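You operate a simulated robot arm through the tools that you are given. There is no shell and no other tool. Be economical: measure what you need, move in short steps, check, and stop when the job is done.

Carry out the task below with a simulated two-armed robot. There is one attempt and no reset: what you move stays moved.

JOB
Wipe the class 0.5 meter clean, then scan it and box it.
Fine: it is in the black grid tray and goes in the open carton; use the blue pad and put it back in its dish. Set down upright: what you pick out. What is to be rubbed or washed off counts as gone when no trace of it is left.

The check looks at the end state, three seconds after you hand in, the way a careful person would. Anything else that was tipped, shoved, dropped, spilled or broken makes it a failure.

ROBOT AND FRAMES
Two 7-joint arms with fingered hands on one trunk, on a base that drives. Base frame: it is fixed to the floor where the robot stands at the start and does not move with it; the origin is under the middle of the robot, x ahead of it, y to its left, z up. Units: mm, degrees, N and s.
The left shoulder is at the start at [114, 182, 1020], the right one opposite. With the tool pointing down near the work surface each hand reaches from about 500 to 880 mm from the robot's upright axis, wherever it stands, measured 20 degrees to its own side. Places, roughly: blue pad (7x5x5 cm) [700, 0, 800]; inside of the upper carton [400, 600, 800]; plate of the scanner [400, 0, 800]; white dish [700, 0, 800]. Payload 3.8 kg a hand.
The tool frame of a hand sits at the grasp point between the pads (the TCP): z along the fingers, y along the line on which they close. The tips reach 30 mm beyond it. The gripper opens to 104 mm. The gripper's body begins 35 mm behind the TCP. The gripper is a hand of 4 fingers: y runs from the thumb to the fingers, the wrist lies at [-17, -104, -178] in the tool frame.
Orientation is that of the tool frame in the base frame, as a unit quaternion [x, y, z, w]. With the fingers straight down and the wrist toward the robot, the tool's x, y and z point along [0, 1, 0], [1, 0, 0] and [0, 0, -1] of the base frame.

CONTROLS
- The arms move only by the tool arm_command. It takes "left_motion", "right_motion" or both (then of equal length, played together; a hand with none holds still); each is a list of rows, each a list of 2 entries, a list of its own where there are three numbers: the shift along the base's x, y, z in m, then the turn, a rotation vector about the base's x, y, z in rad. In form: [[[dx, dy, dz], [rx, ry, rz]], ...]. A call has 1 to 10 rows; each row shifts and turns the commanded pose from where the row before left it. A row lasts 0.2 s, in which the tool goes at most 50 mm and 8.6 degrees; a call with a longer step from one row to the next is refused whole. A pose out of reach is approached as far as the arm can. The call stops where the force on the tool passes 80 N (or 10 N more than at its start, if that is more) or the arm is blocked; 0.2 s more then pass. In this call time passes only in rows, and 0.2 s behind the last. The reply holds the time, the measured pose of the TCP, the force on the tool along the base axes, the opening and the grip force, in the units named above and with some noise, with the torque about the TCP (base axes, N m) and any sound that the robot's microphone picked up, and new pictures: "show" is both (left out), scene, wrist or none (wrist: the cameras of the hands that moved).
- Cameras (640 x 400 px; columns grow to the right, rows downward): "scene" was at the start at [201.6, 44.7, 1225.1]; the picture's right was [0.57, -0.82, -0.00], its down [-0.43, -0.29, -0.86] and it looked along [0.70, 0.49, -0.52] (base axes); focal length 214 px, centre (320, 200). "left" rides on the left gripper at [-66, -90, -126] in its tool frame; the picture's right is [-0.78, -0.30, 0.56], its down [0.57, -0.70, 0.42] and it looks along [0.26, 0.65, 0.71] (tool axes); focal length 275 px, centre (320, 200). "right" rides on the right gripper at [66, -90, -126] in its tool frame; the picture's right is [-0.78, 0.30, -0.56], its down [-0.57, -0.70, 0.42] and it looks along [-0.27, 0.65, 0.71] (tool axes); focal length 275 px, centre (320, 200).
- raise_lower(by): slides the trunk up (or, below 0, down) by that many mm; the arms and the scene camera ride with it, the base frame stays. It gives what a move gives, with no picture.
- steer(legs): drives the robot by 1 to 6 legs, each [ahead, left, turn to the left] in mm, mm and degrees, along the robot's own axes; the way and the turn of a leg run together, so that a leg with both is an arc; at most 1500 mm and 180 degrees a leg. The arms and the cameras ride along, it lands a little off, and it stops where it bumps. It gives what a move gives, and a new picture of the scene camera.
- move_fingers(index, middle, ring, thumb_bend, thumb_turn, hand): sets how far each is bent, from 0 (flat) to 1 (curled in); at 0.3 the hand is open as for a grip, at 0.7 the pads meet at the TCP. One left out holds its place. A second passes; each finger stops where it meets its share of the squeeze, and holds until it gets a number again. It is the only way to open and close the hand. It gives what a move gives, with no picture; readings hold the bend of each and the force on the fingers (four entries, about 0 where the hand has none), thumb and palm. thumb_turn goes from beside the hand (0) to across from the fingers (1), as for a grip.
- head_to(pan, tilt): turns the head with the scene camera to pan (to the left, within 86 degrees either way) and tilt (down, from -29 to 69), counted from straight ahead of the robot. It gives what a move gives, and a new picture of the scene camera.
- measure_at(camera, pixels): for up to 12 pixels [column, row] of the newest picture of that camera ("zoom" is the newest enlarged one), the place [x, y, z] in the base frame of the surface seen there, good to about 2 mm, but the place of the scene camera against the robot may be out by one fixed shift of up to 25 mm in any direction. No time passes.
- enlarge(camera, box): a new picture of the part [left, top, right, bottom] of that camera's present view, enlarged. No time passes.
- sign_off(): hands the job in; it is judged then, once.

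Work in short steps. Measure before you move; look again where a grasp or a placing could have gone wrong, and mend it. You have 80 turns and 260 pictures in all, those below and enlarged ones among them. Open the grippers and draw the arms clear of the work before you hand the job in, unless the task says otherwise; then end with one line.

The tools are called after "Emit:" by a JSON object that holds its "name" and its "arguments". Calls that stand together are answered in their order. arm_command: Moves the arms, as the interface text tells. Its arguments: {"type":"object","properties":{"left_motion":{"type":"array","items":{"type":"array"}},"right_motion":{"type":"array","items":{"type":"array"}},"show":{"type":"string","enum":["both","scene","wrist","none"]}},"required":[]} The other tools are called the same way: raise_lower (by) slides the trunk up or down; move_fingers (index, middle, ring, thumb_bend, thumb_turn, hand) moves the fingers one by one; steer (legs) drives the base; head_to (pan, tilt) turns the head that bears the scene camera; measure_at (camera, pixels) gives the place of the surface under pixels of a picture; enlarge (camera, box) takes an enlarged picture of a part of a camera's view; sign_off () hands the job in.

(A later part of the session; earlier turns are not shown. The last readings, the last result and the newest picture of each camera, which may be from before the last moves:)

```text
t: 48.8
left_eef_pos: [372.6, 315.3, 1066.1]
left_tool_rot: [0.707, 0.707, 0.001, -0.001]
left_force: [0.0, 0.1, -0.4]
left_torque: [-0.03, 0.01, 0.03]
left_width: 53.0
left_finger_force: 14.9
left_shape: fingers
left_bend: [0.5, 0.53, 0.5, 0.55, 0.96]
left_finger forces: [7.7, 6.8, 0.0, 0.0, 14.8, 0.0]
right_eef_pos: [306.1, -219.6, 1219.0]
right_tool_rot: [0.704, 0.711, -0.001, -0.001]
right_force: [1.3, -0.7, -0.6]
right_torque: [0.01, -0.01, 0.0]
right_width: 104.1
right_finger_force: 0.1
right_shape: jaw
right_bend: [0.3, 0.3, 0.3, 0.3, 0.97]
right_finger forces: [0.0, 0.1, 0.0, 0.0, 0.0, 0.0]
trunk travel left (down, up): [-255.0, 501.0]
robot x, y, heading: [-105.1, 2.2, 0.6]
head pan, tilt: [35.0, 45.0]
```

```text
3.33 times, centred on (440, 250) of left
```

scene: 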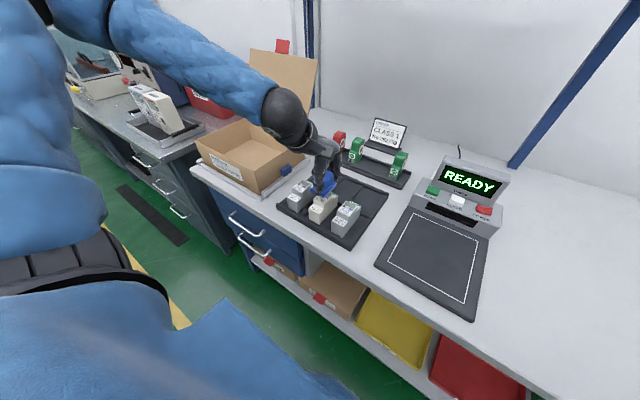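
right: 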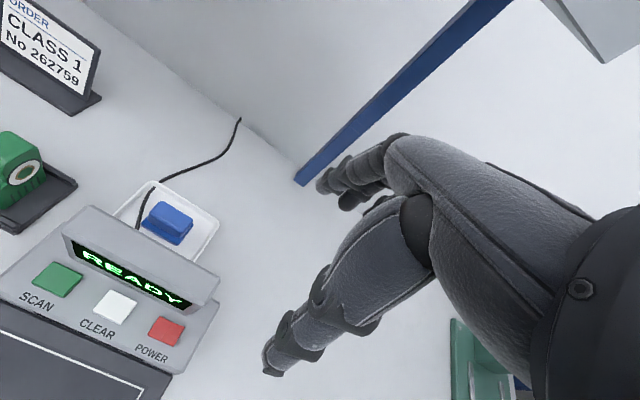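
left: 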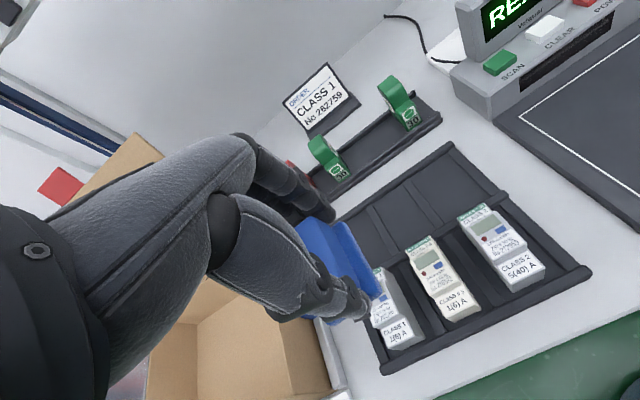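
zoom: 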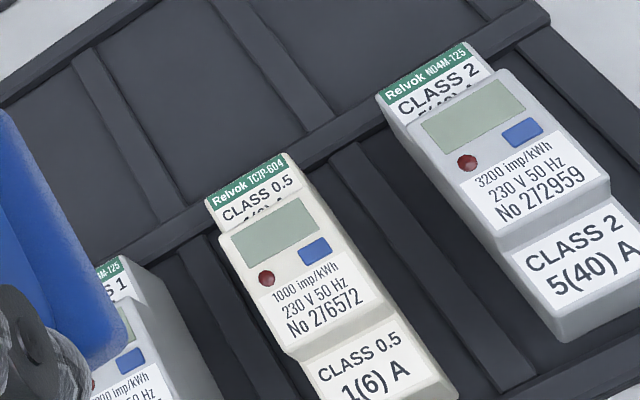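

It looks clean; I zoom tighter to confirm no trace remains.

Emit:
{"name": "enlarge", "arguments": {"camera": "left", "box": [398, 230, 484, 325]}}

Emit:
{"name": "enlarge", "arguments": {"camera": "scene", "box": [290, 170, 370, 240]}}

```text
4.21 times, centred on (441, 278) of left
```

zoom: 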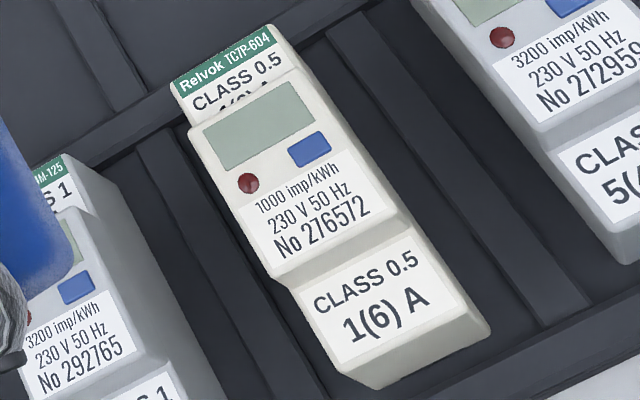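

```text
5.71 times, centred on (330, 205) of scene
```

zoom: 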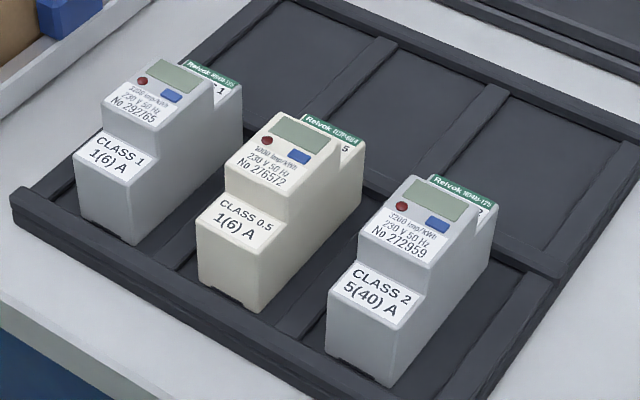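

Clean. Now I return the pad: drive right 280 mm and ahead 150 mm (pad bottom at z≈1017, above the screen).

Emit:
{"name": "steer", "arguments": {"legs": [[0, -280, 0], [150, 0, 0]]}}

Emit:
{"name": "arm_command", "arguments": {"left_motion": [[[0.016, 0, 0.0], [0, 0, -0.149]], [[0.016, 0, 0.0], [0, 0, -0.149]], [[0.016, 0, 0.0], [0, 0, -0.149]], [[0.016, 0, 0.0], [0, 0, -0.149]], [[0.016, 0, 0.0], [0, 0, -0.149]], [[0.016, 0, 0.0], [0, 0, -0.149]], [[0.016, 0, 0], [0, 0, -0.149]], [[0.016, 0, 0], [0, 0, -0.149]], [[0.016, 0, 0], [0, 0, -0.149]], [[0.016, 0, 0], [0, 0, -0.149]]], "show": "scene"}}

```text
t: 51.9
left_eef_pos: [519.9, 30.4, 1068.7]
left_tool_rot: [0.709, 0.705, 0.002, 0.0]
left_force: [-0.4, -0.3, -1.0]
left_torque: [0.0, -0.04, -0.04]
left_width: 52.9
left_finger_force: 14.7
left_shape: fingers
left_bend: [0.5, 0.53, 0.5, 0.55, 0.96]
left_finger forces: [7.7, 6.7, 0.0, 0.1, 14.9, 0.0]
right_eef_pos: [449.3, -505.1, 1220.3]
right_tool_rot: [0.705, 0.709, -0.001, 0.0]
right_force: [-0.3, 0.4, 0.0]
right_torque: [0.01, -0.03, 0.0]
right_width: 103.8
right_finger_force: 0.0
right_shape: jaw
right_bend: [0.3, 0.3, 0.3, 0.3, 0.97]
right_finger forces: [0.0, 0.0, 0.0, 0.0, 0.1, 0.1]
trunk travel left (down, up): [-255.0, 501.0]
robot x, y, heading: [44.0, -277.5, 0.2]
head pan, tilt: [35.0, 45.0]
stopped in leg 2: the robot was blocked; the commanded pose is now the measured one
```

scene: 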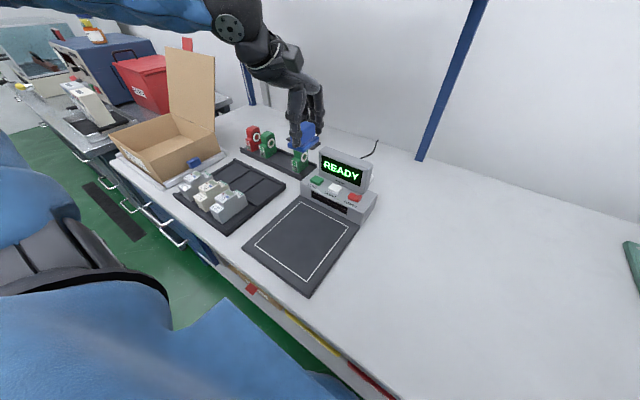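

```text
t: 54.1
left_eef_pos: [680.8, 28.2, 1067.7]
left_tool_rot: [0.999, 0.038, -0.001, 0.0]
left_force: [1.1, -0.2, -0.5]
left_torque: [-0.01, 0.02, 0.03]
left_width: 52.8
left_finger_force: 13.8
left_shape: fingers
left_bend: [0.51, 0.53, 0.5, 0.55, 0.96]
left_finger forces: [7.4, 6.7, 0.1, 0.0, 14.7, 0.0]
right_eef_pos: [452.5, -504.6, 1218.0]
right_tool_rot: [0.706, 0.708, -0.002, -0.003]
right_force: [0.5, -1.1, -0.2]
right_torque: [0.02, 0.03, 0.0]
right_width: 103.8
right_finger_force: 0.1
right_shape: jaw
right_bend: [0.3, 0.3, 0.3, 0.3, 0.97]
right_finger forces: [0.1, 0.1, 0.0, 0.0, 0.0, 0.0]
trunk travel left (down, up): [-255.0, 501.0]
robot x, y, heading: [46.0, -284.4, 0.4]
head pan, tilt: [35.0, 45.0]
```

scene: 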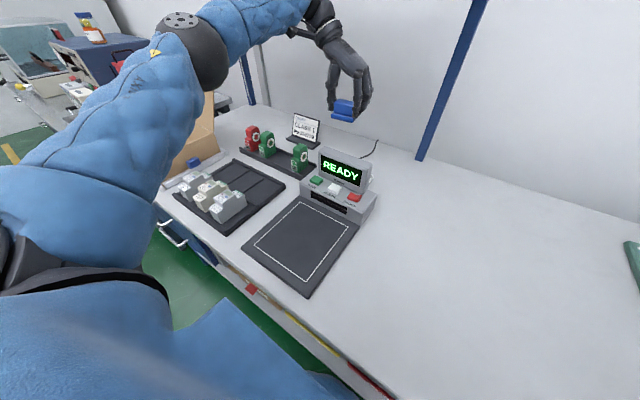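

Blocked only at the bench edge (x≈44), same spot as before. I finish the turn and bring the hand over the dish, still high.

Emit:
{"name": "arm_command", "arguments": {"left_motion": [[[0.017, -0.009, 0.0], [0, 0, -0.076]], [[0.017, -0.009, -0.02], [0, 0, 0]], [[0, 0, -0.02], [0, 0, 0]], [[0, 0, 0], [0, 0, 0]]], "show": "wrist"}}

```text
t: 55.1
left_eef_pos: [680.1, 37.3, 1024.5]
left_tool_rot: [1.0, 0.0, 0.001, 0.0]
left_force: [0.6, -0.5, -0.4]
left_torque: [-0.03, 0.0, 0.0]
left_width: 52.9
left_finger_force: 14.6
left_shape: fingers
left_bend: [0.51, 0.53, 0.5, 0.55, 0.96]
left_finger forces: [7.5, 6.7, 0.0, 0.0, 14.7, 0.0]
left hand out of reach, approached as far as the arm can: row 1, 2
right_eef_pos: [452.1, -504.9, 1218.2]
right_tool_rot: [0.706, 0.708, -0.002, -0.002]
right_force: [0.3, -1.2, 0.0]
right_torque: [0.0, 0.01, -0.01]
right_width: 103.7
right_finger_force: 0.0
right_shape: jaw
right_bend: [0.3, 0.3, 0.3, 0.3, 0.97]
right_finger forces: [0.0, 0.0, 0.0, 0.0, 0.0, 0.1]
trunk travel left (down, up): [-255.0, 501.0]
robot x, y, heading: [42.2, -281.1, 0.4]
head pan, tilt: [35.0, 45.0]
```

left: 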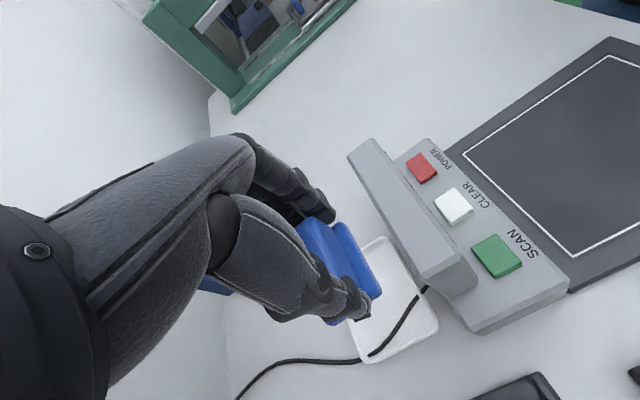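

I lower the trunk by 60 (pad stays behind the screen), then approach (714,10).

Emit:
{"name": "raise_lower", "arguments": {"by": -60}}

Emit:
{"name": "arm_command", "arguments": {"left_motion": [[[0.015, -0.01, 0.0], [0, 0, 0]], [[0.015, -0.01, 0], [0, 0, 0]], [[0.004, -0.007, 0], [0, 0, 0]], [[0, 0, 0], [0, 0, 0]]], "show": "wrist"}}

```text
t: 56.1
left_eef_pos: [680.5, 37.9, 966.6]
left_tool_rot: [1.0, 0.0, 0.002, 0.0]
left_force: [0.5, 0.0, -1.2]
left_torque: [0.0, -0.04, -0.02]
left_width: 53.0
left_finger_force: 14.3
left_shape: fingers
left_bend: [0.51, 0.53, 0.5, 0.55, 0.96]
left_finger forces: [7.4, 6.7, 0.0, 0.0, 14.7, 0.0]
right_eef_pos: [450.4, -505.7, 1158.9]
right_tool_rot: [0.705, 0.709, -0.001, 0.0]
right_force: [-1.1, -1.1, 0.3]
right_torque: [0.02, -0.03, 0.0]
right_width: 103.7
right_finger_force: 0.0
right_shape: jaw
right_bend: [0.3, 0.3, 0.3, 0.3, 0.97]
right_finger forces: [0.0, 0.0, 0.0, 0.0, 0.1, 0.0]
trunk travel left (down, up): [-195.0, 561.0]
robot x, y, heading: [42.7, -282.1, 0.2]
head pan, tilt: [35.0, 45.0]
```

```text
t: 57.1
left_eef_pos: [706.8, 12.5, 964.5]
left_tool_rot: [1.0, 0.0, 0.002, 0.0]
left_force: [-0.2, -0.5, -0.8]
left_torque: [-0.03, 0.01, 0.0]
left_width: 52.9
left_finger_force: 14.1
left_shape: fingers
left_bend: [0.51, 0.53, 0.5, 0.55, 0.96]
left_finger forces: [7.5, 6.6, 0.0, 0.0, 14.6, 0.0]
left hand out of reach, approached as far as the arm can: row 2, 3
right_eef_pos: [452.5, -504.3, 1158.4]
right_tool_rot: [0.706, 0.708, -0.002, -0.001]
right_force: [0.8, 0.2, 0.6]
right_torque: [0.03, 0.02, 0.02]
right_width: 103.6
right_finger_force: 0.0
right_shape: jaw
right_bend: [0.3, 0.3, 0.3, 0.3, 0.97]
right_finger forces: [0.0, 0.1, 0.1, 0.0, 0.1, 0.1]
trunk travel left (down, up): [-195.0, 561.0]
robot x, y, heading: [41.5, -284.4, 0.5]
head pan, tilt: [35.0, 45.0]
```

left: 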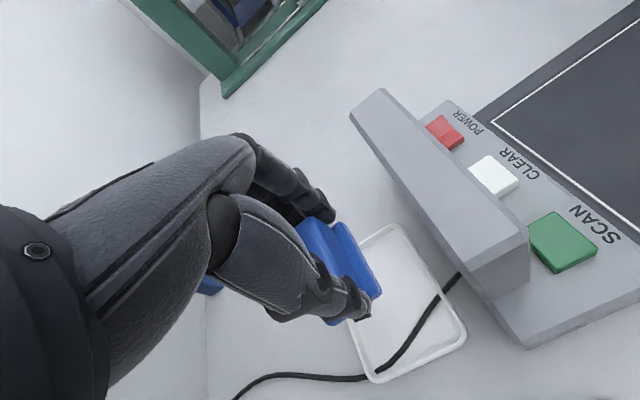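

I lower the trunk 20 more and check the dish position in the current frame.

Emit:
{"name": "raise_lower", "arguments": {"by": -20}}

Emit:
{"name": "arm_command", "arguments": {"left_motion": [[[0.007, -0.002, -0.02], [0, 0, 0]], [[0, 0, -0.02], [0, 0, 0]], [[0, 0, 0], [0, 0, 0]]], "show": "wrist"}}

Emit:
{"name": "enlarge", "arguments": {"camera": "left", "box": [260, 180, 480, 390]}}

```text
t: 57.7
left_eef_pos: [706.5, 10.5, 947.2]
left_tool_rot: [1.0, 0.001, 0.001, 0.0]
left_force: [0.3, 0.2, -0.9]
left_torque: [-0.01, -0.02, 0.04]
left_width: 52.6
left_finger_force: 14.6
left_shape: fingers
left_bend: [0.51, 0.53, 0.5, 0.55, 0.96]
left_finger forces: [7.4, 6.7, 0.1, 0.1, 14.5, 0.0]
right_eef_pos: [451.0, -506.0, 1139.5]
right_tool_rot: [0.706, 0.708, -0.001, -0.001]
right_force: [-1.3, 0.3, -0.3]
right_torque: [-0.01, -0.02, 0.02]
right_width: 103.7
right_finger_force: 0.0
right_shape: jaw
right_bend: [0.3, 0.3, 0.3, 0.3, 0.97]
right_finger forces: [0.1, 0.0, 0.0, 0.0, 0.0, 0.0]
trunk travel left (down, up): [-175.0, 581.0]
robot x, y, heading: [44.2, -280.2, 0.2]
head pan, tilt: [35.0, 45.0]
```

```text
t: 58.5
left_eef_pos: [715.0, 9.6, 902.2]
left_tool_rot: [1.0, 0.001, 0.001, -0.001]
left_force: [-0.6, -0.6, -0.7]
left_torque: [-0.01, 0.01, 0.03]
left_width: 52.5
left_finger_force: 14.2
left_shape: fingers
left_bend: [0.51, 0.53, 0.5, 0.55, 0.96]
left_finger forces: [7.3, 6.7, 0.0, 0.0, 14.6, 0.0]
right_eef_pos: [451.2, -504.8, 1137.9]
right_tool_rot: [0.706, 0.708, -0.002, -0.001]
right_force: [-0.5, -0.3, 0.0]
right_torque: [0.01, -0.02, -0.04]
right_width: 103.7
right_finger_force: 0.0
right_shape: jaw
right_bend: [0.3, 0.3, 0.3, 0.3, 0.97]
right_finger forces: [0.0, 0.1, 0.0, 0.1, 0.0, 0.0]
trunk travel left (down, up): [-175.0, 581.0]
robot x, y, heading: [46.2, -280.3, 0.3]
head pan, tilt: [35.0, 45.0]
```

left: 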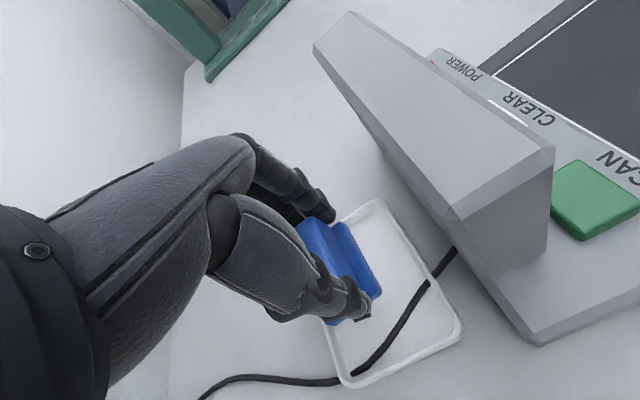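

```text
1.90 times, centred on (370, 285) of left
```

zoom: 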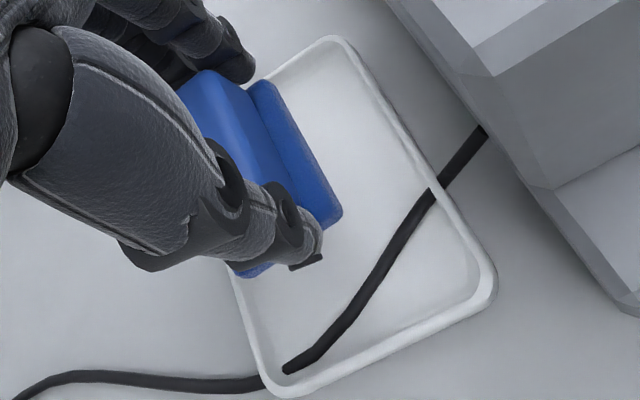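

I measure the dish rim, pad flange and cable.

Emit:
{"name": "measure_at", "arguments": {"camera": "zoom", "pixels": [[340, 42], [490, 280], [275, 388], [400, 225], [340, 330], [415, 130], [330, 218], [265, 85], [238, 270], [285, 70], [300, 160], [400, 310]]}}

```text
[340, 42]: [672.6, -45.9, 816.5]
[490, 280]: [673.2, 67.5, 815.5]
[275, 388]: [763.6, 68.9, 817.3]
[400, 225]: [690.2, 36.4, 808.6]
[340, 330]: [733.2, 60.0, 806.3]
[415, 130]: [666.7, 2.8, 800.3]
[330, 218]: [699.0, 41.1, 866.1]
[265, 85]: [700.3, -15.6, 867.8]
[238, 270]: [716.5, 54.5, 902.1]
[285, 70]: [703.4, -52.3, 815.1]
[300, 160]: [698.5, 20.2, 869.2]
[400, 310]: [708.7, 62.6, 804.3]
```

The dish spans x 671–765, y −48–70; the pad corner would lie near the cable, so I shift 5 mm in −y and descend to just above the dish floor.

Emit:
{"name": "arm_command", "arguments": {"left_motion": [[[0.002, -0.006, -0.015], [0, 0, 0]], [[0, 0, -0.015], [0, 0, 0]], [[0, 0, -0.012], [0, 0, 0]], [[0, 0, -0.004], [0, 0, 0]], [[0, 0, 0], [0, 0, 0]]], "show": "wrist"}}

Emit:
{"name": "enlarge", "arguments": {"camera": "left", "box": [220, 160, 440, 370]}}

```text
t: 59.7
left_eef_pos: [717.2, 4.4, 858.0]
left_tool_rot: [1.0, 0.0, 0.001, 0.0]
left_force: [-0.4, -0.5, -0.7]
left_torque: [-0.03, 0.0, 0.0]
left_width: 52.7
left_finger_force: 14.7
left_shape: fingers
left_bend: [0.51, 0.53, 0.5, 0.55, 0.96]
left_finger forces: [7.3, 6.7, 0.0, 0.0, 14.6, 0.0]
right_eef_pos: [451.2, -505.5, 1138.4]
right_tool_rot: [0.706, 0.708, -0.002, -0.001]
right_force: [0.4, -0.1, 0.4]
right_torque: [-0.01, 0.02, 0.0]
right_width: 103.8
right_finger_force: 0.0
right_shape: jaw
right_bend: [0.3, 0.3, 0.3, 0.3, 0.97]
right_finger forces: [0.0, 0.0, 0.0, 0.0, 0.1, 0.1]
trunk travel left (down, up): [-175.0, 581.0]
robot x, y, heading: [42.9, -277.2, 0.4]
head pan, tilt: [35.0, 45.0]
```

left: 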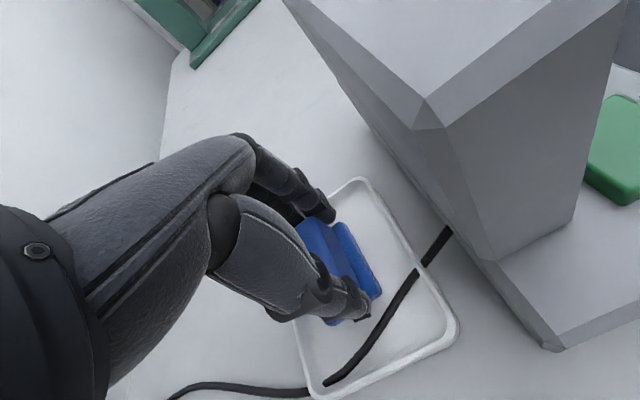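

```text
1.90 times, centred on (330, 265) of left
```

zoom: 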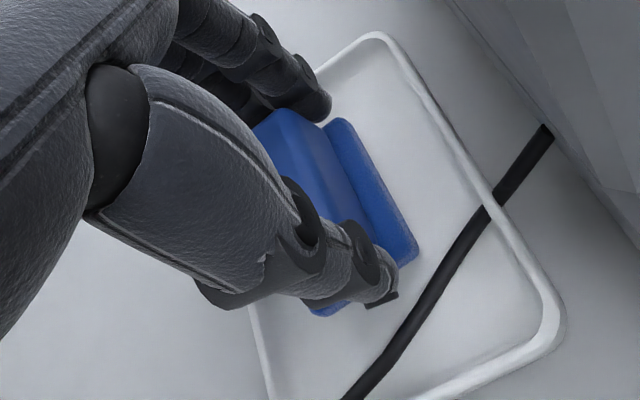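

Well placed in the dish, clear of the cable. I lower the last few mm until contact.

Emit:
{"name": "arm_command", "arguments": {"left_motion": [[[0, 0, -0.002], [0, 0, 0]], [[0, 0, -0.002], [0, 0, 0]]], "show": "none"}}

Emit:
{"name": "arm_command", "arguments": {"left_motion": [[[0, 0, -0.0015], [0, 0, 0]]], "show": "none"}}

```text
t: 60.3
left_eef_pos: [716.2, 3.3, 853.4]
left_tool_rot: [1.0, 0.001, 0.001, 0.0]
left_force: [-0.5, -0.7, -0.1]
left_torque: [-0.02, 0.0, 0.01]
left_width: 52.4
left_finger_force: 14.6
left_shape: fingers
left_bend: [0.51, 0.53, 0.5, 0.55, 0.96]
left_finger forces: [7.4, 6.7, 0.0, 0.0, 14.6, 0.0]
right_eef_pos: [451.4, -505.8, 1138.5]
right_tool_rot: [0.705, 0.709, -0.002, -0.001]
right_force: [0.3, -0.1, -0.1]
right_torque: [0.02, 0.0, 0.03]
right_width: 104.0
right_finger_force: 0.0
right_shape: jaw
right_bend: [0.3, 0.3, 0.3, 0.3, 0.97]
right_finger forces: [0.1, 0.0, 0.0, 0.0, 0.1, 0.1]
trunk travel left (down, up): [-175.0, 581.0]
robot x, y, heading: [41.2, -276.6, 0.2]
head pan, tilt: [35.0, 45.0]
```

```text
t: 60.7
left_eef_pos: [715.6, 3.7, 853.1]
left_tool_rot: [1.0, 0.001, 0.001, 0.0]
left_force: [0.7, -0.3, 0.9]
left_torque: [-0.03, -0.02, 0.0]
left_width: 52.6
left_finger_force: 14.3
left_shape: fingers
left_bend: [0.51, 0.53, 0.5, 0.55, 0.96]
left_finger forces: [7.4, 6.8, 0.0, 0.1, 14.7, 0.0]
right_eef_pos: [451.7, -506.0, 1139.4]
right_tool_rot: [0.706, 0.708, -0.002, -0.002]
right_force: [-0.2, -0.5, 0.5]
right_torque: [0.02, 0.0, 0.0]
right_width: 103.9
right_finger_force: 0.0
right_shape: jaw
right_bend: [0.3, 0.3, 0.3, 0.3, 0.97]
right_finger forces: [0.0, 0.0, 0.0, 0.0, 0.1, 0.0]
trunk travel left (down, up): [-175.0, 581.0]
robot x, y, heading: [44.5, -280.8, 0.5]
head pan, tilt: [35.0, 45.0]
```

Light contact begins at z≈853 (the pick-up height). I open the fingers and lift out.

Emit:
{"name": "move_fingers", "arguments": {"hand": "left", "index": 0.37, "middle": 0.37, "ring": 0.37, "thumb_bend": 0.38}}

Emit:
{"name": "arm_command", "arguments": {"left_motion": [[[0, 0, 0.02], [0, 0, 0]], [[0, 0, 0.03], [0, 0, 0]], [[0, 0, 0.03], [0, 0, 0]], [[0, 0, 0.03], [0, 0, 0]], [[0, 0, 0.03], [0, 0, 0]]], "show": "wrist"}}

```text
t: 61.7
left_eef_pos: [716.8, 3.0, 853.2]
left_tool_rot: [1.0, 0.001, 0.001, 0.0]
left_force: [0.4, -0.8, -0.2]
left_torque: [0.02, 0.01, 0.01]
left_width: 85.4
left_finger_force: 0.0
left_shape: fingers
left_bend: [0.37, 0.37, 0.37, 0.38, 0.97]
left_finger forces: [0.0, 0.1, 0.0, 0.1, 0.0, 0.0]
right_eef_pos: [451.8, -505.7, 1137.4]
right_tool_rot: [0.706, 0.709, -0.002, -0.002]
right_force: [-0.8, -0.8, -0.4]
right_torque: [0.0, 0.02, 0.01]
right_width: 103.6
right_finger_force: 0.0
right_shape: jaw
right_bend: [0.3, 0.3, 0.3, 0.3, 0.97]
right_finger forces: [0.1, 0.1, 0.0, 0.0, 0.1, 0.0]
trunk travel left (down, up): [-175.0, 581.0]
robot x, y, heading: [44.4, -283.2, -0.0]
head pan, tilt: [35.0, 45.0]
```

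```text
t: 62.9
left_eef_pos: [704.9, 20.0, 989.5]
left_tool_rot: [1.0, 0.001, 0.002, 0.0]
left_force: [0.1, -0.1, -0.3]
left_torque: [0.02, 0.0, 0.03]
left_width: 85.6
left_finger_force: 0.1
left_shape: fingers
left_bend: [0.37, 0.37, 0.37, 0.38, 0.97]
left_finger forces: [0.0, 0.0, 0.0, 0.1, 0.0, 0.0]
left hand out of reach, approached as far as the arm can: row 4, 5
right_eef_pos: [449.9, -504.4, 1139.5]
right_tool_rot: [0.706, 0.709, -0.002, 0.0]
right_force: [0.2, 0.1, 0.5]
right_torque: [0.04, -0.04, 0.04]
right_width: 103.7
right_finger_force: 0.1
right_shape: jaw
right_bend: [0.3, 0.3, 0.3, 0.3, 0.97]
right_finger forces: [0.0, 0.0, 0.0, 0.1, 0.1, 0.0]
trunk travel left (down, up): [-175.0, 581.0]
robot x, y, heading: [43.4, -279.5, 0.6]
head pan, tilt: [35.0, 45.0]
```

left: 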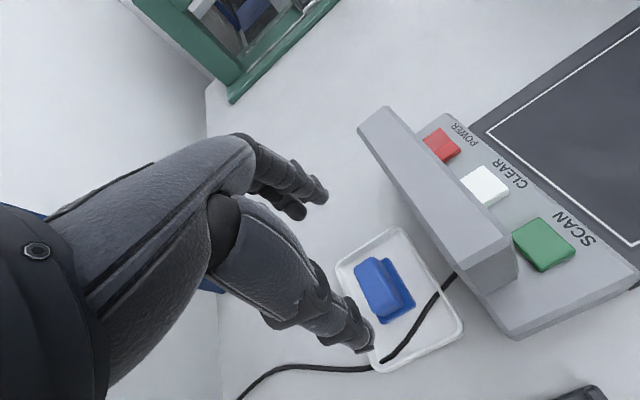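

The pad is back in its dish. I keep this hand orientation (closing along y suits the 36 mm meter width), raise the trunk 70 mm, and drive back 275 and left 280 so the meter takes the pad's place relative to the arm.

Emit:
{"name": "raise_lower", "arguments": {"by": 70}}

Emit:
{"name": "steer", "arguments": {"legs": [[-275, 0, 0], [0, 280, 0]]}}

Emit:
{"name": "arm_command", "arguments": {"left_motion": [[[0, 0, 0], [0, 0, 0]]], "show": "wrist"}}

```text
t: 64.0
left_eef_pos: [681.4, 21.8, 1097.3]
left_tool_rot: [0.999, 0.001, 0.036, 0.001]
left_force: [-0.2, 1.0, -0.9]
left_torque: [0.02, -0.04, 0.0]
left_width: 85.4
left_finger_force: 0.1
left_shape: fingers
left_bend: [0.37, 0.37, 0.37, 0.38, 0.97]
left_finger forces: [0.0, 0.0, 0.0, 0.0, 0.0, 0.0]
right_eef_pos: [453.4, -505.4, 1208.0]
right_tool_rot: [0.706, 0.708, -0.001, -0.002]
right_force: [-0.1, -0.3, 0.0]
right_torque: [0.01, 0.05, -0.01]
right_width: 103.8
right_finger_force: 0.0
right_shape: jaw
right_bend: [0.3, 0.3, 0.3, 0.3, 0.97]
right_finger forces: [0.0, 0.1, 0.1, 0.0, 0.0, 0.1]
trunk travel left (down, up): [-245.0, 511.0]
robot x, y, heading: [44.9, -280.0, 0.3]
head pan, tilt: [35.0, 45.0]
```

```text
t: 67.5
left_eef_pos: [399.1, 303.9, 1098.2]
left_tool_rot: [0.999, 0.003, 0.037, 0.0]
left_force: [1.1, 0.5, -0.1]
left_torque: [-0.01, -0.01, -0.01]
left_width: 85.5
left_finger_force: 0.0
left_shape: fingers
left_bend: [0.37, 0.37, 0.37, 0.38, 0.97]
left_finger forces: [0.0, 0.0, 0.0, 0.0, 0.1, 0.0]
right_eef_pos: [172.5, -223.2, 1209.3]
right_tool_rot: [0.705, 0.709, -0.001, -0.001]
right_force: [0.0, -0.2, -0.1]
right_torque: [-0.04, -0.02, 0.02]
right_width: 103.7
right_finger_force: 0.0
right_shape: jaw
right_bend: [0.3, 0.3, 0.3, 0.3, 0.97]
right_finger forces: [0.1, 0.0, 0.1, 0.0, 0.0, 0.0]
trunk travel left (down, up): [-245.0, 511.0]
robot x, y, heading: [-236.9, -2.6, 0.6]
head pan, tilt: [35.0, 45.0]
```

scene: 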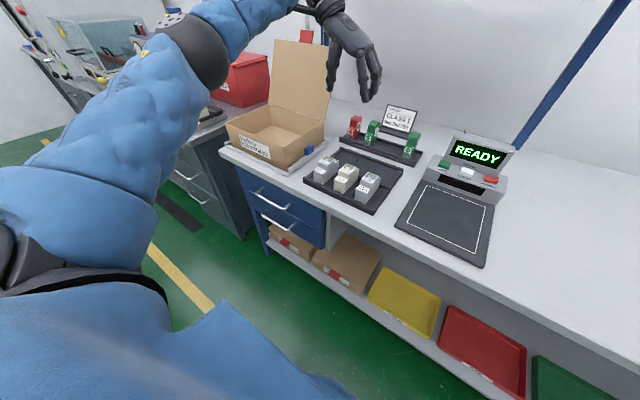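

```text
t: 67.9
left_eef_pos: [399.9, 302.8, 1098.8]
left_tool_rot: [0.999, 0.003, 0.038, 0.0]
left_force: [-0.9, -0.7, -0.5]
left_torque: [-0.01, -0.02, -0.01]
left_width: 85.5
left_finger_force: 0.1
left_shape: fingers
left_bend: [0.37, 0.37, 0.37, 0.38, 0.97]
left_finger forces: [0.0, 0.0, 0.1, 0.0, 0.0, 0.0]
right_eef_pos: [171.4, -223.6, 1209.1]
right_tool_rot: [0.705, 0.709, -0.001, -0.001]
right_force: [-0.4, 0.7, 0.3]
right_torque: [0.03, -0.01, -0.03]
right_width: 104.1
right_finger_force: 0.1
right_shape: jaw
right_bend: [0.3, 0.3, 0.3, 0.3, 0.97]
right_finger forces: [0.0, 0.0, 0.0, 0.0, 0.1, 0.0]
trunk travel left (down, up): [-245.0, 511.0]
robot x, y, heading: [-234.6, -3.4, 0.4]
head pan, tilt: [35.0, 45.0]
```

left: 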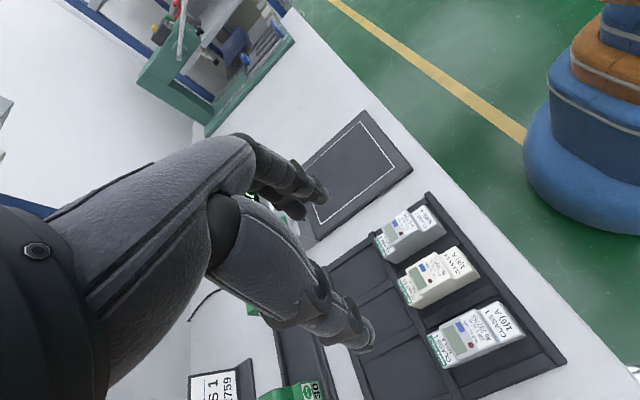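

I level the hand and measure the meter's outline from here.

Emit:
{"name": "arm_command", "arguments": {"left_motion": [[[-0.01, -0.01, -0.03], [0, 0.076, -0.006]], [[-0.01, -0.01, -0.03], [0, 0, 0]], [[0, 0, -0.03], [0, 0, 0]], [[0, 0, 0], [0, 0, 0]]], "show": "wrist"}}

Emit:
{"name": "enlarge", "arguments": {"camera": "left", "box": [370, 190, 550, 350]}}

```text
t: 68.9
left_eef_pos: [376.1, 282.9, 1009.3]
left_tool_rot: [1.0, -0.001, -0.001, 0.0]
left_force: [0.0, 0.1, 0.7]
left_torque: [-0.01, 0.02, 0.02]
left_width: 85.4
left_finger_force: 0.1
left_shape: fingers
left_bend: [0.37, 0.37, 0.37, 0.38, 0.97]
left_finger forces: [0.0, 0.0, 0.0, 0.0, 0.0, 0.1]
right_eef_pos: [170.1, -224.9, 1209.5]
right_tool_rot: [0.705, 0.709, -0.001, -0.001]
right_force: [-0.4, 0.6, 0.0]
right_torque: [-0.02, 0.01, 0.01]
right_width: 103.7
right_finger_force: 0.0
right_shape: jaw
right_bend: [0.3, 0.3, 0.3, 0.3, 0.97]
right_finger forces: [0.0, 0.1, 0.0, 0.0, 0.1, 0.0]
trunk travel left (down, up): [-245.0, 511.0]
robot x, y, heading: [-235.3, 2.9, 0.3]
head pan, tilt: [35.0, 45.0]
```

left: 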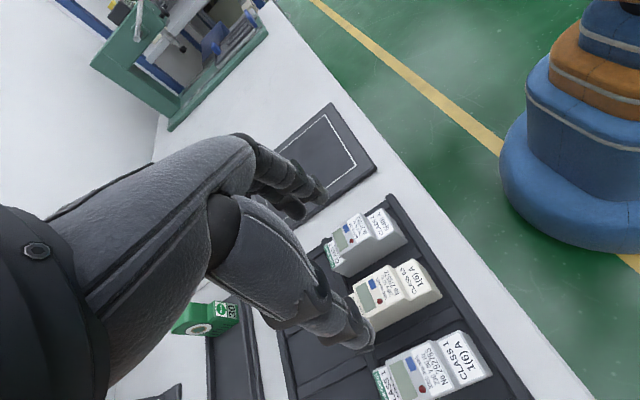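

```text
2.50 times, centred on (460, 270) of left
```

zoom: 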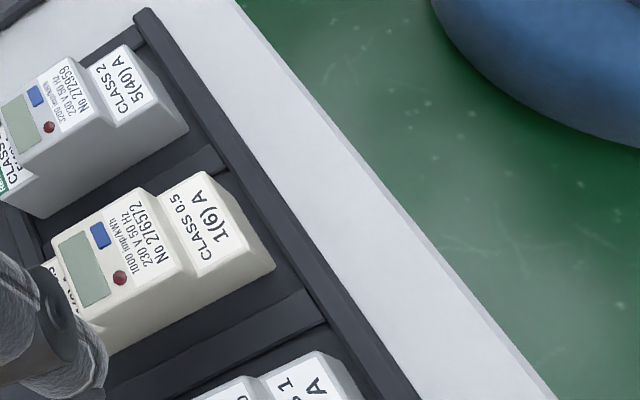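

I measure edges of the meter and of its neighbours.

Emit:
{"name": "measure_at", "arguments": {"camera": "zoom", "pixels": [[55, 240], [100, 310], [135, 192], [188, 275], [205, 178], [270, 265], [70, 210], [45, 210], [185, 130], [180, 125], [250, 378], [215, 165]]}}

Emit:
{"name": "measure_at", "arguments": {"camera": "zoom", "pixels": [[120, 300], [200, 310], [265, 270], [100, 215], [30, 215], [155, 165], [270, 310], [320, 320], [330, 355], [210, 390], [110, 120], [160, 330]]}}

```text
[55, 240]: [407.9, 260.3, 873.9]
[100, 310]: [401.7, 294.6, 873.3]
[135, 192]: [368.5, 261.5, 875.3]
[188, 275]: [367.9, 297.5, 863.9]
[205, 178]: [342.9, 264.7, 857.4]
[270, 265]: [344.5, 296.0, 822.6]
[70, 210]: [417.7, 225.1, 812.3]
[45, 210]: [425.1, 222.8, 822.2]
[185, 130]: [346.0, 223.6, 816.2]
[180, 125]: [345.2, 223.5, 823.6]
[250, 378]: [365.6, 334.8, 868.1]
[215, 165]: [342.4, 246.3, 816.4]
```

```text
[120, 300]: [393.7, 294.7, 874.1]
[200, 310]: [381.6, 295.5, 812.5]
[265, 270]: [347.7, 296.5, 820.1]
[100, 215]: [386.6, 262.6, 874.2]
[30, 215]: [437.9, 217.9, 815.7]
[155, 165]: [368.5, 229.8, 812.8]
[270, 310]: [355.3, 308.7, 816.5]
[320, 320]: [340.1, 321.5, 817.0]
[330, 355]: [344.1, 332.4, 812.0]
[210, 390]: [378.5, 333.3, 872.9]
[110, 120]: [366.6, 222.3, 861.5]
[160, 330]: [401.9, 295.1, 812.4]
```

Meter y 259–297 (centre 278), x 343–430; gaps of ~36 mm to neighbours at y 223 and 333. I set opening ≈60 mm, centre the hand over (380,278) and descend to z≈905 first.

Emit:
{"name": "move_fingers", "arguments": {"hand": "left", "index": 0.48, "middle": 0.48, "ring": 0.48, "thumb_bend": 0.48}}

Emit:
{"name": "arm_command", "arguments": {"left_motion": [[[0.004, -0.005, -0.035], [0, 0, 0]], [[0, 0, -0.035], [0, 0, 0]], [[0, 0, -0.03], [0, 0, 0]], [[0, 0, 0], [0, 0, 0]]], "show": "both"}}

Emit:
{"name": "enlarge", "arguments": {"camera": "left", "box": [220, 140, 440, 380]}}

```text
t: 69.9
left_eef_pos: [375.9, 283.0, 1009.8]
left_tool_rot: [1.0, -0.001, -0.001, 0.0]
left_force: [-0.1, 0.0, -0.4]
left_torque: [0.02, -0.02, -0.02]
left_width: 59.2
left_finger_force: 0.1
left_shape: fingers
left_bend: [0.48, 0.48, 0.48, 0.48, 0.97]
left_finger forces: [0.0, 0.0, 0.0, 0.1, 0.0, 0.0]
right_eef_pos: [171.8, -224.5, 1207.9]
right_tool_rot: [0.704, 0.71, -0.002, -0.001]
right_force: [0.6, -0.5, -0.8]
right_torque: [-0.02, -0.03, -0.03]
right_width: 104.0
right_finger_force: 0.0
right_shape: jaw
right_bend: [0.3, 0.3, 0.3, 0.3, 0.97]
right_finger forces: [0.0, 0.0, 0.0, 0.1, 0.1, 0.0]
trunk travel left (down, up): [-245.0, 511.0]
robot x, y, heading: [-239.7, -1.4, 0.5]
head pan, tilt: [35.0, 45.0]
```

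```text
t: 70.9
left_eef_pos: [380.7, 278.3, 909.5]
left_tool_rot: [1.0, -0.001, 0.0, 0.0]
left_force: [0.6, -0.5, -0.7]
left_torque: [0.03, -0.02, -0.03]
left_width: 59.3
left_finger_force: 0.1
left_shape: fingers
left_bend: [0.48, 0.48, 0.48, 0.48, 0.97]
left_finger forces: [0.1, 0.0, 0.1, 0.0, 0.0, 0.0]
right_eef_pos: [171.4, -224.0, 1209.3]
right_tool_rot: [0.704, 0.71, -0.002, -0.001]
right_force: [0.8, -0.7, 0.2]
right_torque: [-0.05, 0.0, -0.03]
right_width: 103.9
right_finger_force: 0.0
right_shape: jaw
right_bend: [0.3, 0.3, 0.3, 0.3, 0.97]
right_finger forces: [0.0, 0.1, 0.1, 0.1, 0.0, 0.0]
trunk travel left (down, up): [-245.0, 511.0]
robot x, y, heading: [-238.2, -1.0, 0.5]
head pan, tilt: [35.0, 45.0]
```

scene: 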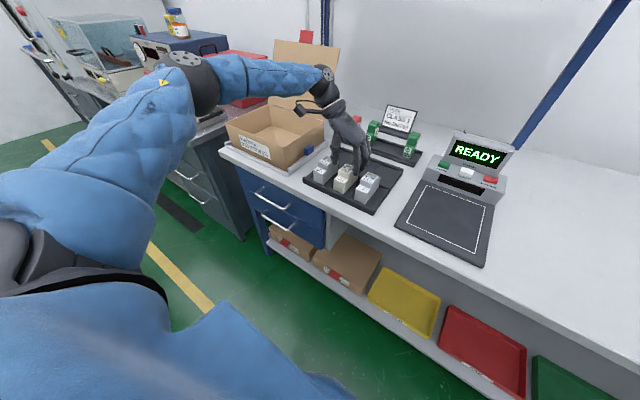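
left: 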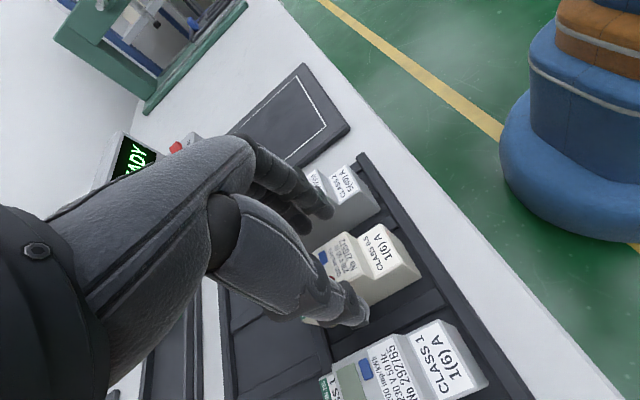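

```text
1.67 times, centred on (330, 260) of left
```

zoom: 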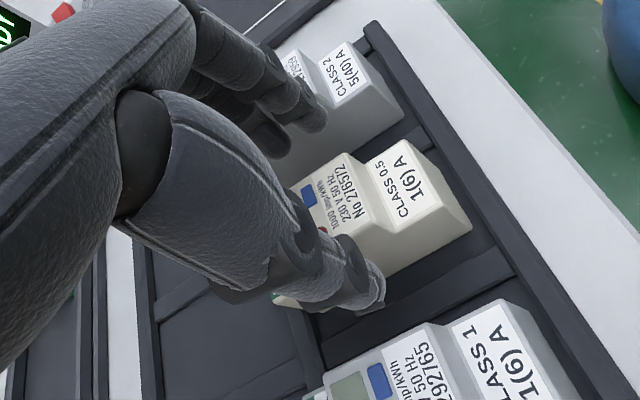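

I check the fingertip positions relative to the gaps.

Emit:
{"name": "measure_at", "arguments": {"camera": "zoom", "pixels": [[318, 118], [300, 125], [270, 145], [375, 295], [345, 305], [350, 250], [275, 70], [215, 30], [290, 225], [385, 275]]}}

```text
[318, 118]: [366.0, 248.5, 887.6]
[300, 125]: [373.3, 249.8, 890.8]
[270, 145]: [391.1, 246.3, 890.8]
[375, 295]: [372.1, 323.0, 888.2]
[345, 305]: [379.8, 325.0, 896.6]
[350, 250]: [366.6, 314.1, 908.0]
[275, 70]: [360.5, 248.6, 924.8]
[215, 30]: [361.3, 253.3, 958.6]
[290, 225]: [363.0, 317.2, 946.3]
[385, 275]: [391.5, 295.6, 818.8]
```

Finger ≈249 and thumb outer ≈325 fit the gaps. I descend to z≈852.

Emit:
{"name": "arm_command", "arguments": {"left_motion": [[[0, -0.002, -0.02], [0, 0, 0]], [[0, 0, -0.02], [0, 0, 0]], [[0, 0, -0.018], [0, 0, 0]], [[0, 0, 0], [0, 0, 0]]], "show": "wrist"}}

Emit:
{"name": "enlarge", "arguments": {"camera": "left", "box": [220, 120, 440, 360]}}

```text
t: 71.9
left_eef_pos: [383.6, 277.4, 852.7]
left_tool_rot: [1.0, -0.001, 0.001, 0.0]
left_force: [-1.1, 0.9, 2.4]
left_torque: [-0.1, 0.0, -0.04]
left_width: 59.5
left_finger_force: 2.0
left_shape: fingers
left_bend: [0.48, 0.48, 0.48, 0.48, 0.97]
left_finger forces: [0.0, 2.9, 0.0, 0.1, 0.0, 0.0]
right_eef_pos: [171.3, -224.2, 1207.2]
right_tool_rot: [0.705, 0.709, -0.002, -0.002]
right_force: [0.7, -0.3, 0.1]
right_torque: [0.02, -0.02, 0.02]
right_width: 103.8
right_finger_force: 0.0
right_shape: jaw
right_bend: [0.3, 0.3, 0.3, 0.3, 0.97]
right_finger forces: [0.0, 0.0, 0.0, 0.1, 0.0, 0.1]
trunk travel left (down, up): [-245.0, 511.0]
robot x, y, heading: [-237.1, -4.8, 0.4]
head pan, tilt: [35.0, 45.0]
```

left: 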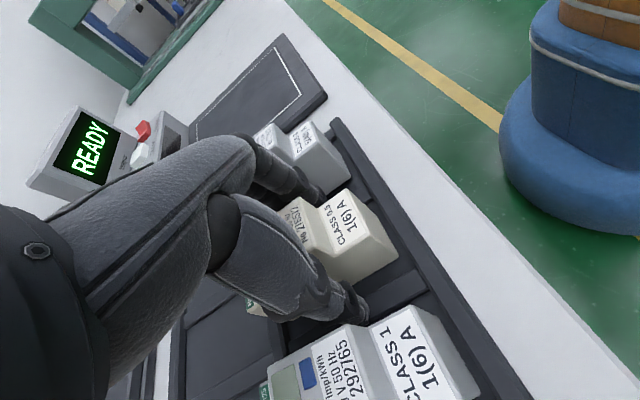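

```text
1.67 times, centred on (330, 240) of left
```

zoom: 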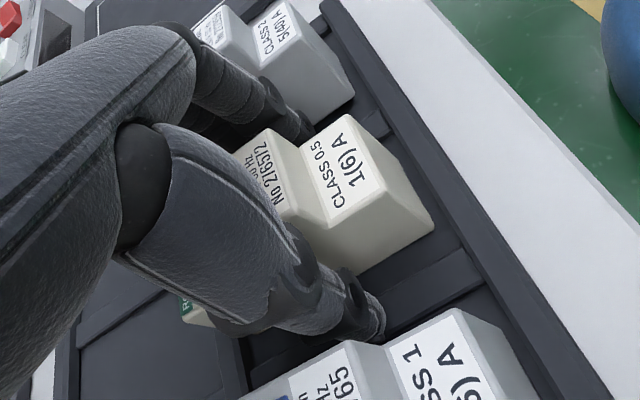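

The middle finger feels 2.9 N lightly; I raise 2 mm and close gently.

Emit:
{"name": "arm_command", "arguments": {"left_motion": [[[0, 0, 0.002], [0, 0, 0]]], "show": "none"}}

Emit:
{"name": "move_fingers", "arguments": {"hand": "left", "index": 0.55, "middle": 0.55, "ring": 0.55, "thumb_bend": 0.56}}

Emit:
{"name": "move_fingers", "arguments": {"hand": "left", "index": 0.7, "middle": 0.7, "ring": 0.7, "thumb_bend": 0.7}}

Emit:
{"name": "arm_command", "arguments": {"left_motion": [[[0, 0, 0], [0, 0, 0]]], "show": "wrist"}}

```text
t: 72.3
left_eef_pos: [383.4, 276.0, 854.2]
left_tool_rot: [1.0, -0.001, 0.0, 0.001]
left_force: [-0.5, 0.0, -0.7]
left_torque: [0.04, 0.02, 0.03]
left_width: 59.4
left_finger_force: 0.1
left_shape: fingers
left_bend: [0.48, 0.48, 0.48, 0.48, 0.97]
left_finger forces: [0.0, 0.3, 0.1, 0.1, 0.1, 0.1]
right_eef_pos: [172.2, -225.6, 1208.6]
right_tool_rot: [0.704, 0.71, -0.001, -0.002]
right_force: [0.7, -0.1, 0.0]
right_torque: [0.0, -0.03, -0.02]
right_width: 103.7
right_finger_force: 0.0
right_shape: jaw
right_bend: [0.3, 0.3, 0.3, 0.3, 0.97]
right_finger forces: [0.0, 0.1, 0.1, 0.0, 0.0, 0.0]
trunk travel left (down, up): [-245.0, 511.0]
robot x, y, heading: [-233.4, -0.6, 0.2]
head pan, tilt: [35.0, 45.0]
```

```text
t: 73.3
left_eef_pos: [382.9, 277.0, 852.9]
left_tool_rot: [1.0, -0.001, 0.0, 0.0]
left_force: [0.7, 0.2, -0.1]
left_torque: [0.05, 0.01, -0.01]
left_width: 40.1
left_finger_force: 0.4
left_shape: fingers
left_bend: [0.55, 0.55, 0.55, 0.56, 0.97]
left_finger forces: [0.0, 0.4, 0.0, 0.0, 0.0, 0.0]
right_eef_pos: [172.6, -224.2, 1207.9]
right_tool_rot: [0.704, 0.71, -0.001, -0.002]
right_force: [0.2, 0.3, 0.8]
right_torque: [-0.01, 0.0, 0.0]
right_width: 103.6
right_finger_force: 0.1
right_shape: jaw
right_bend: [0.3, 0.3, 0.3, 0.3, 0.97]
right_finger forces: [0.0, 0.0, 0.0, 0.0, 0.0, 0.1]
trunk travel left (down, up): [-245.0, 511.0]
robot x, y, heading: [-237.2, -2.2, 0.5]
head pan, tilt: [35.0, 45.0]
```

```text
t: 74.3
left_eef_pos: [383.0, 276.9, 851.9]
left_tool_rot: [1.0, -0.001, 0.0, 0.0]
left_force: [-0.2, 0.3, 0.0]
left_torque: [0.02, 0.0, 0.0]
left_width: 32.7
left_finger_force: 15.8
left_shape: fingers
left_bend: [0.61, 0.64, 0.66, 0.58, 0.94]
left_finger forces: [7.0, 5.8, 3.1, 0.0, 15.9, 0.0]
right_eef_pos: [172.2, -224.0, 1208.6]
right_tool_rot: [0.704, 0.71, -0.001, -0.001]
right_force: [0.3, 0.8, -0.1]
right_torque: [0.04, 0.01, 0.02]
right_width: 103.7
right_finger_force: 0.0
right_shape: jaw
right_bend: [0.3, 0.3, 0.3, 0.3, 0.97]
right_finger forces: [0.0, 0.1, 0.0, 0.0, 0.0, 0.0]
trunk travel left (down, up): [-245.0, 511.0]
robot x, y, heading: [-237.7, 1.1, 0.6]
head pan, tilt: [35.0, 45.0]
```

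```text
t: 74.7
left_eef_pos: [381.7, 275.9, 852.5]
left_tool_rot: [1.0, -0.001, 0.0, 0.001]
left_force: [-0.2, -0.7, -0.5]
left_torque: [0.0, 0.04, 0.03]
left_width: 32.6
left_finger_force: 16.3
left_shape: fingers
left_bend: [0.61, 0.64, 0.66, 0.58, 0.94]
left_finger forces: [6.9, 5.8, 3.1, 0.0, 15.9, 0.0]
right_eef_pos: [171.6, -224.3, 1208.5]
right_tool_rot: [0.705, 0.709, -0.001, -0.002]
right_force: [0.5, 0.0, -0.6]
right_torque: [0.0, 0.0, 0.0]
right_width: 103.7
right_finger_force: 0.0
right_shape: jaw
right_bend: [0.3, 0.3, 0.3, 0.3, 0.97]
right_finger forces: [0.1, 0.0, 0.1, 0.0, 0.0, 0.0]
trunk travel left (down, up): [-245.0, 511.0]
robot x, y, heading: [-232.8, -4.6, 0.4]
head pan, tilt: [35.0, 45.0]
```

left: 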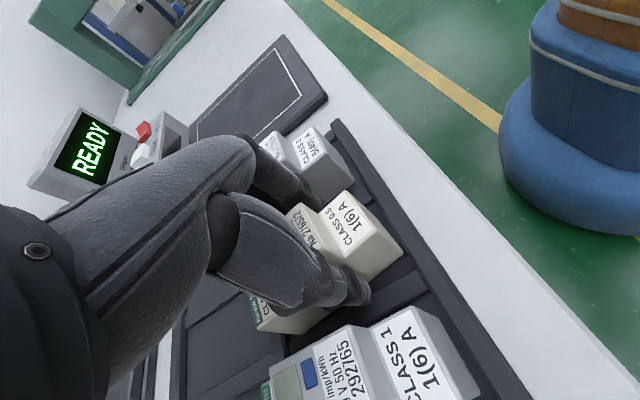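

Gripped at 33 mm, 16 N on three fingers and thumb. I lift 100 mm and look.

Emit:
{"name": "arm_command", "arguments": {"left_motion": [[[0, 0, 0.01], [0, 0, 0]], [[0, 0, 0.02], [0, 0, 0]], [[0, 0, 0.03], [0, 0, 0]], [[0, 0, 0.04], [0, 0, 0]], [[0, 0, 0.03], [0, 0, 0]], [[0, 0, 0], [0, 0, 0]]], "show": "both"}}

Emit:
{"name": "enlarge", "arguments": {"camera": "left", "box": [200, 140, 440, 360]}}

Emit:
{"name": "enlarge", "arguments": {"camera": "scene", "box": [290, 80, 420, 210]}}

```text
t: 76.1
left_eef_pos: [383.7, 278.4, 983.2]
left_tool_rot: [1.0, 0.0, -0.001, 0.0]
left_force: [-0.2, -0.3, -0.7]
left_torque: [-0.01, 0.02, -0.01]
left_width: 33.0
left_finger_force: 15.3
left_shape: fingers
left_bend: [0.61, 0.64, 0.66, 0.58, 0.94]
left_finger forces: [6.9, 5.6, 3.2, 0.0, 15.8, 0.0]
right_eef_pos: [171.1, -223.9, 1208.2]
right_tool_rot: [0.705, 0.709, -0.002, -0.001]
right_force: [0.0, -0.4, 0.1]
right_torque: [0.03, -0.01, 0.05]
right_width: 103.8
right_finger_force: 0.2
right_shape: jaw
right_bend: [0.3, 0.3, 0.3, 0.3, 0.97]
right_finger forces: [0.1, 0.0, 0.0, 0.1, 0.0, 0.1]
trunk travel left (down, up): [-245.0, 511.0]
robot x, y, heading: [-235.3, -0.2, 0.3]
head pan, tilt: [35.0, 45.0]
```

scene: 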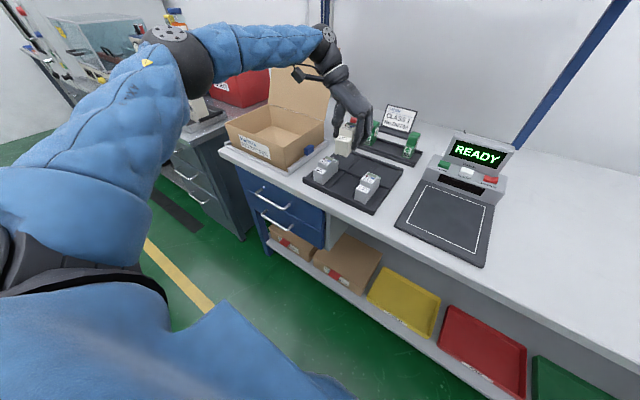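
left: 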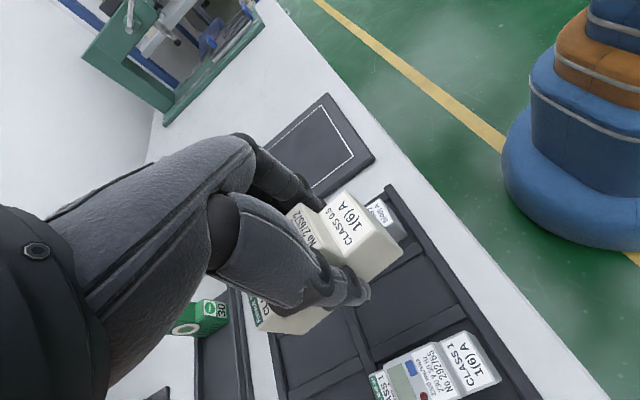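

```text
1.82 times, centred on (320, 250) of left
```

zoom: 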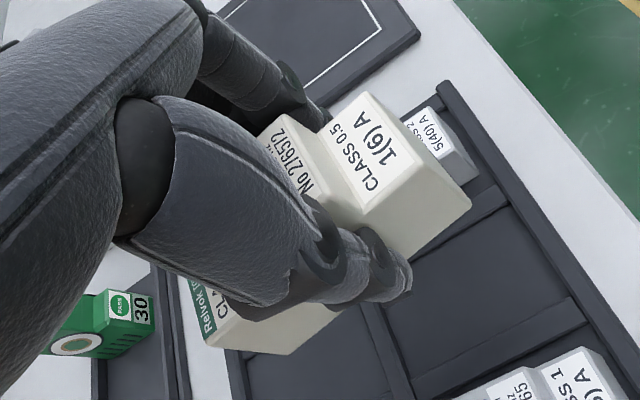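

```text
3.08 times, centred on (355, 145) of scene
```

zoom: 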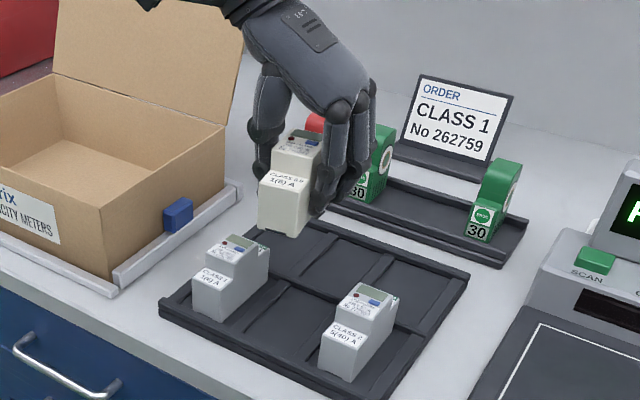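

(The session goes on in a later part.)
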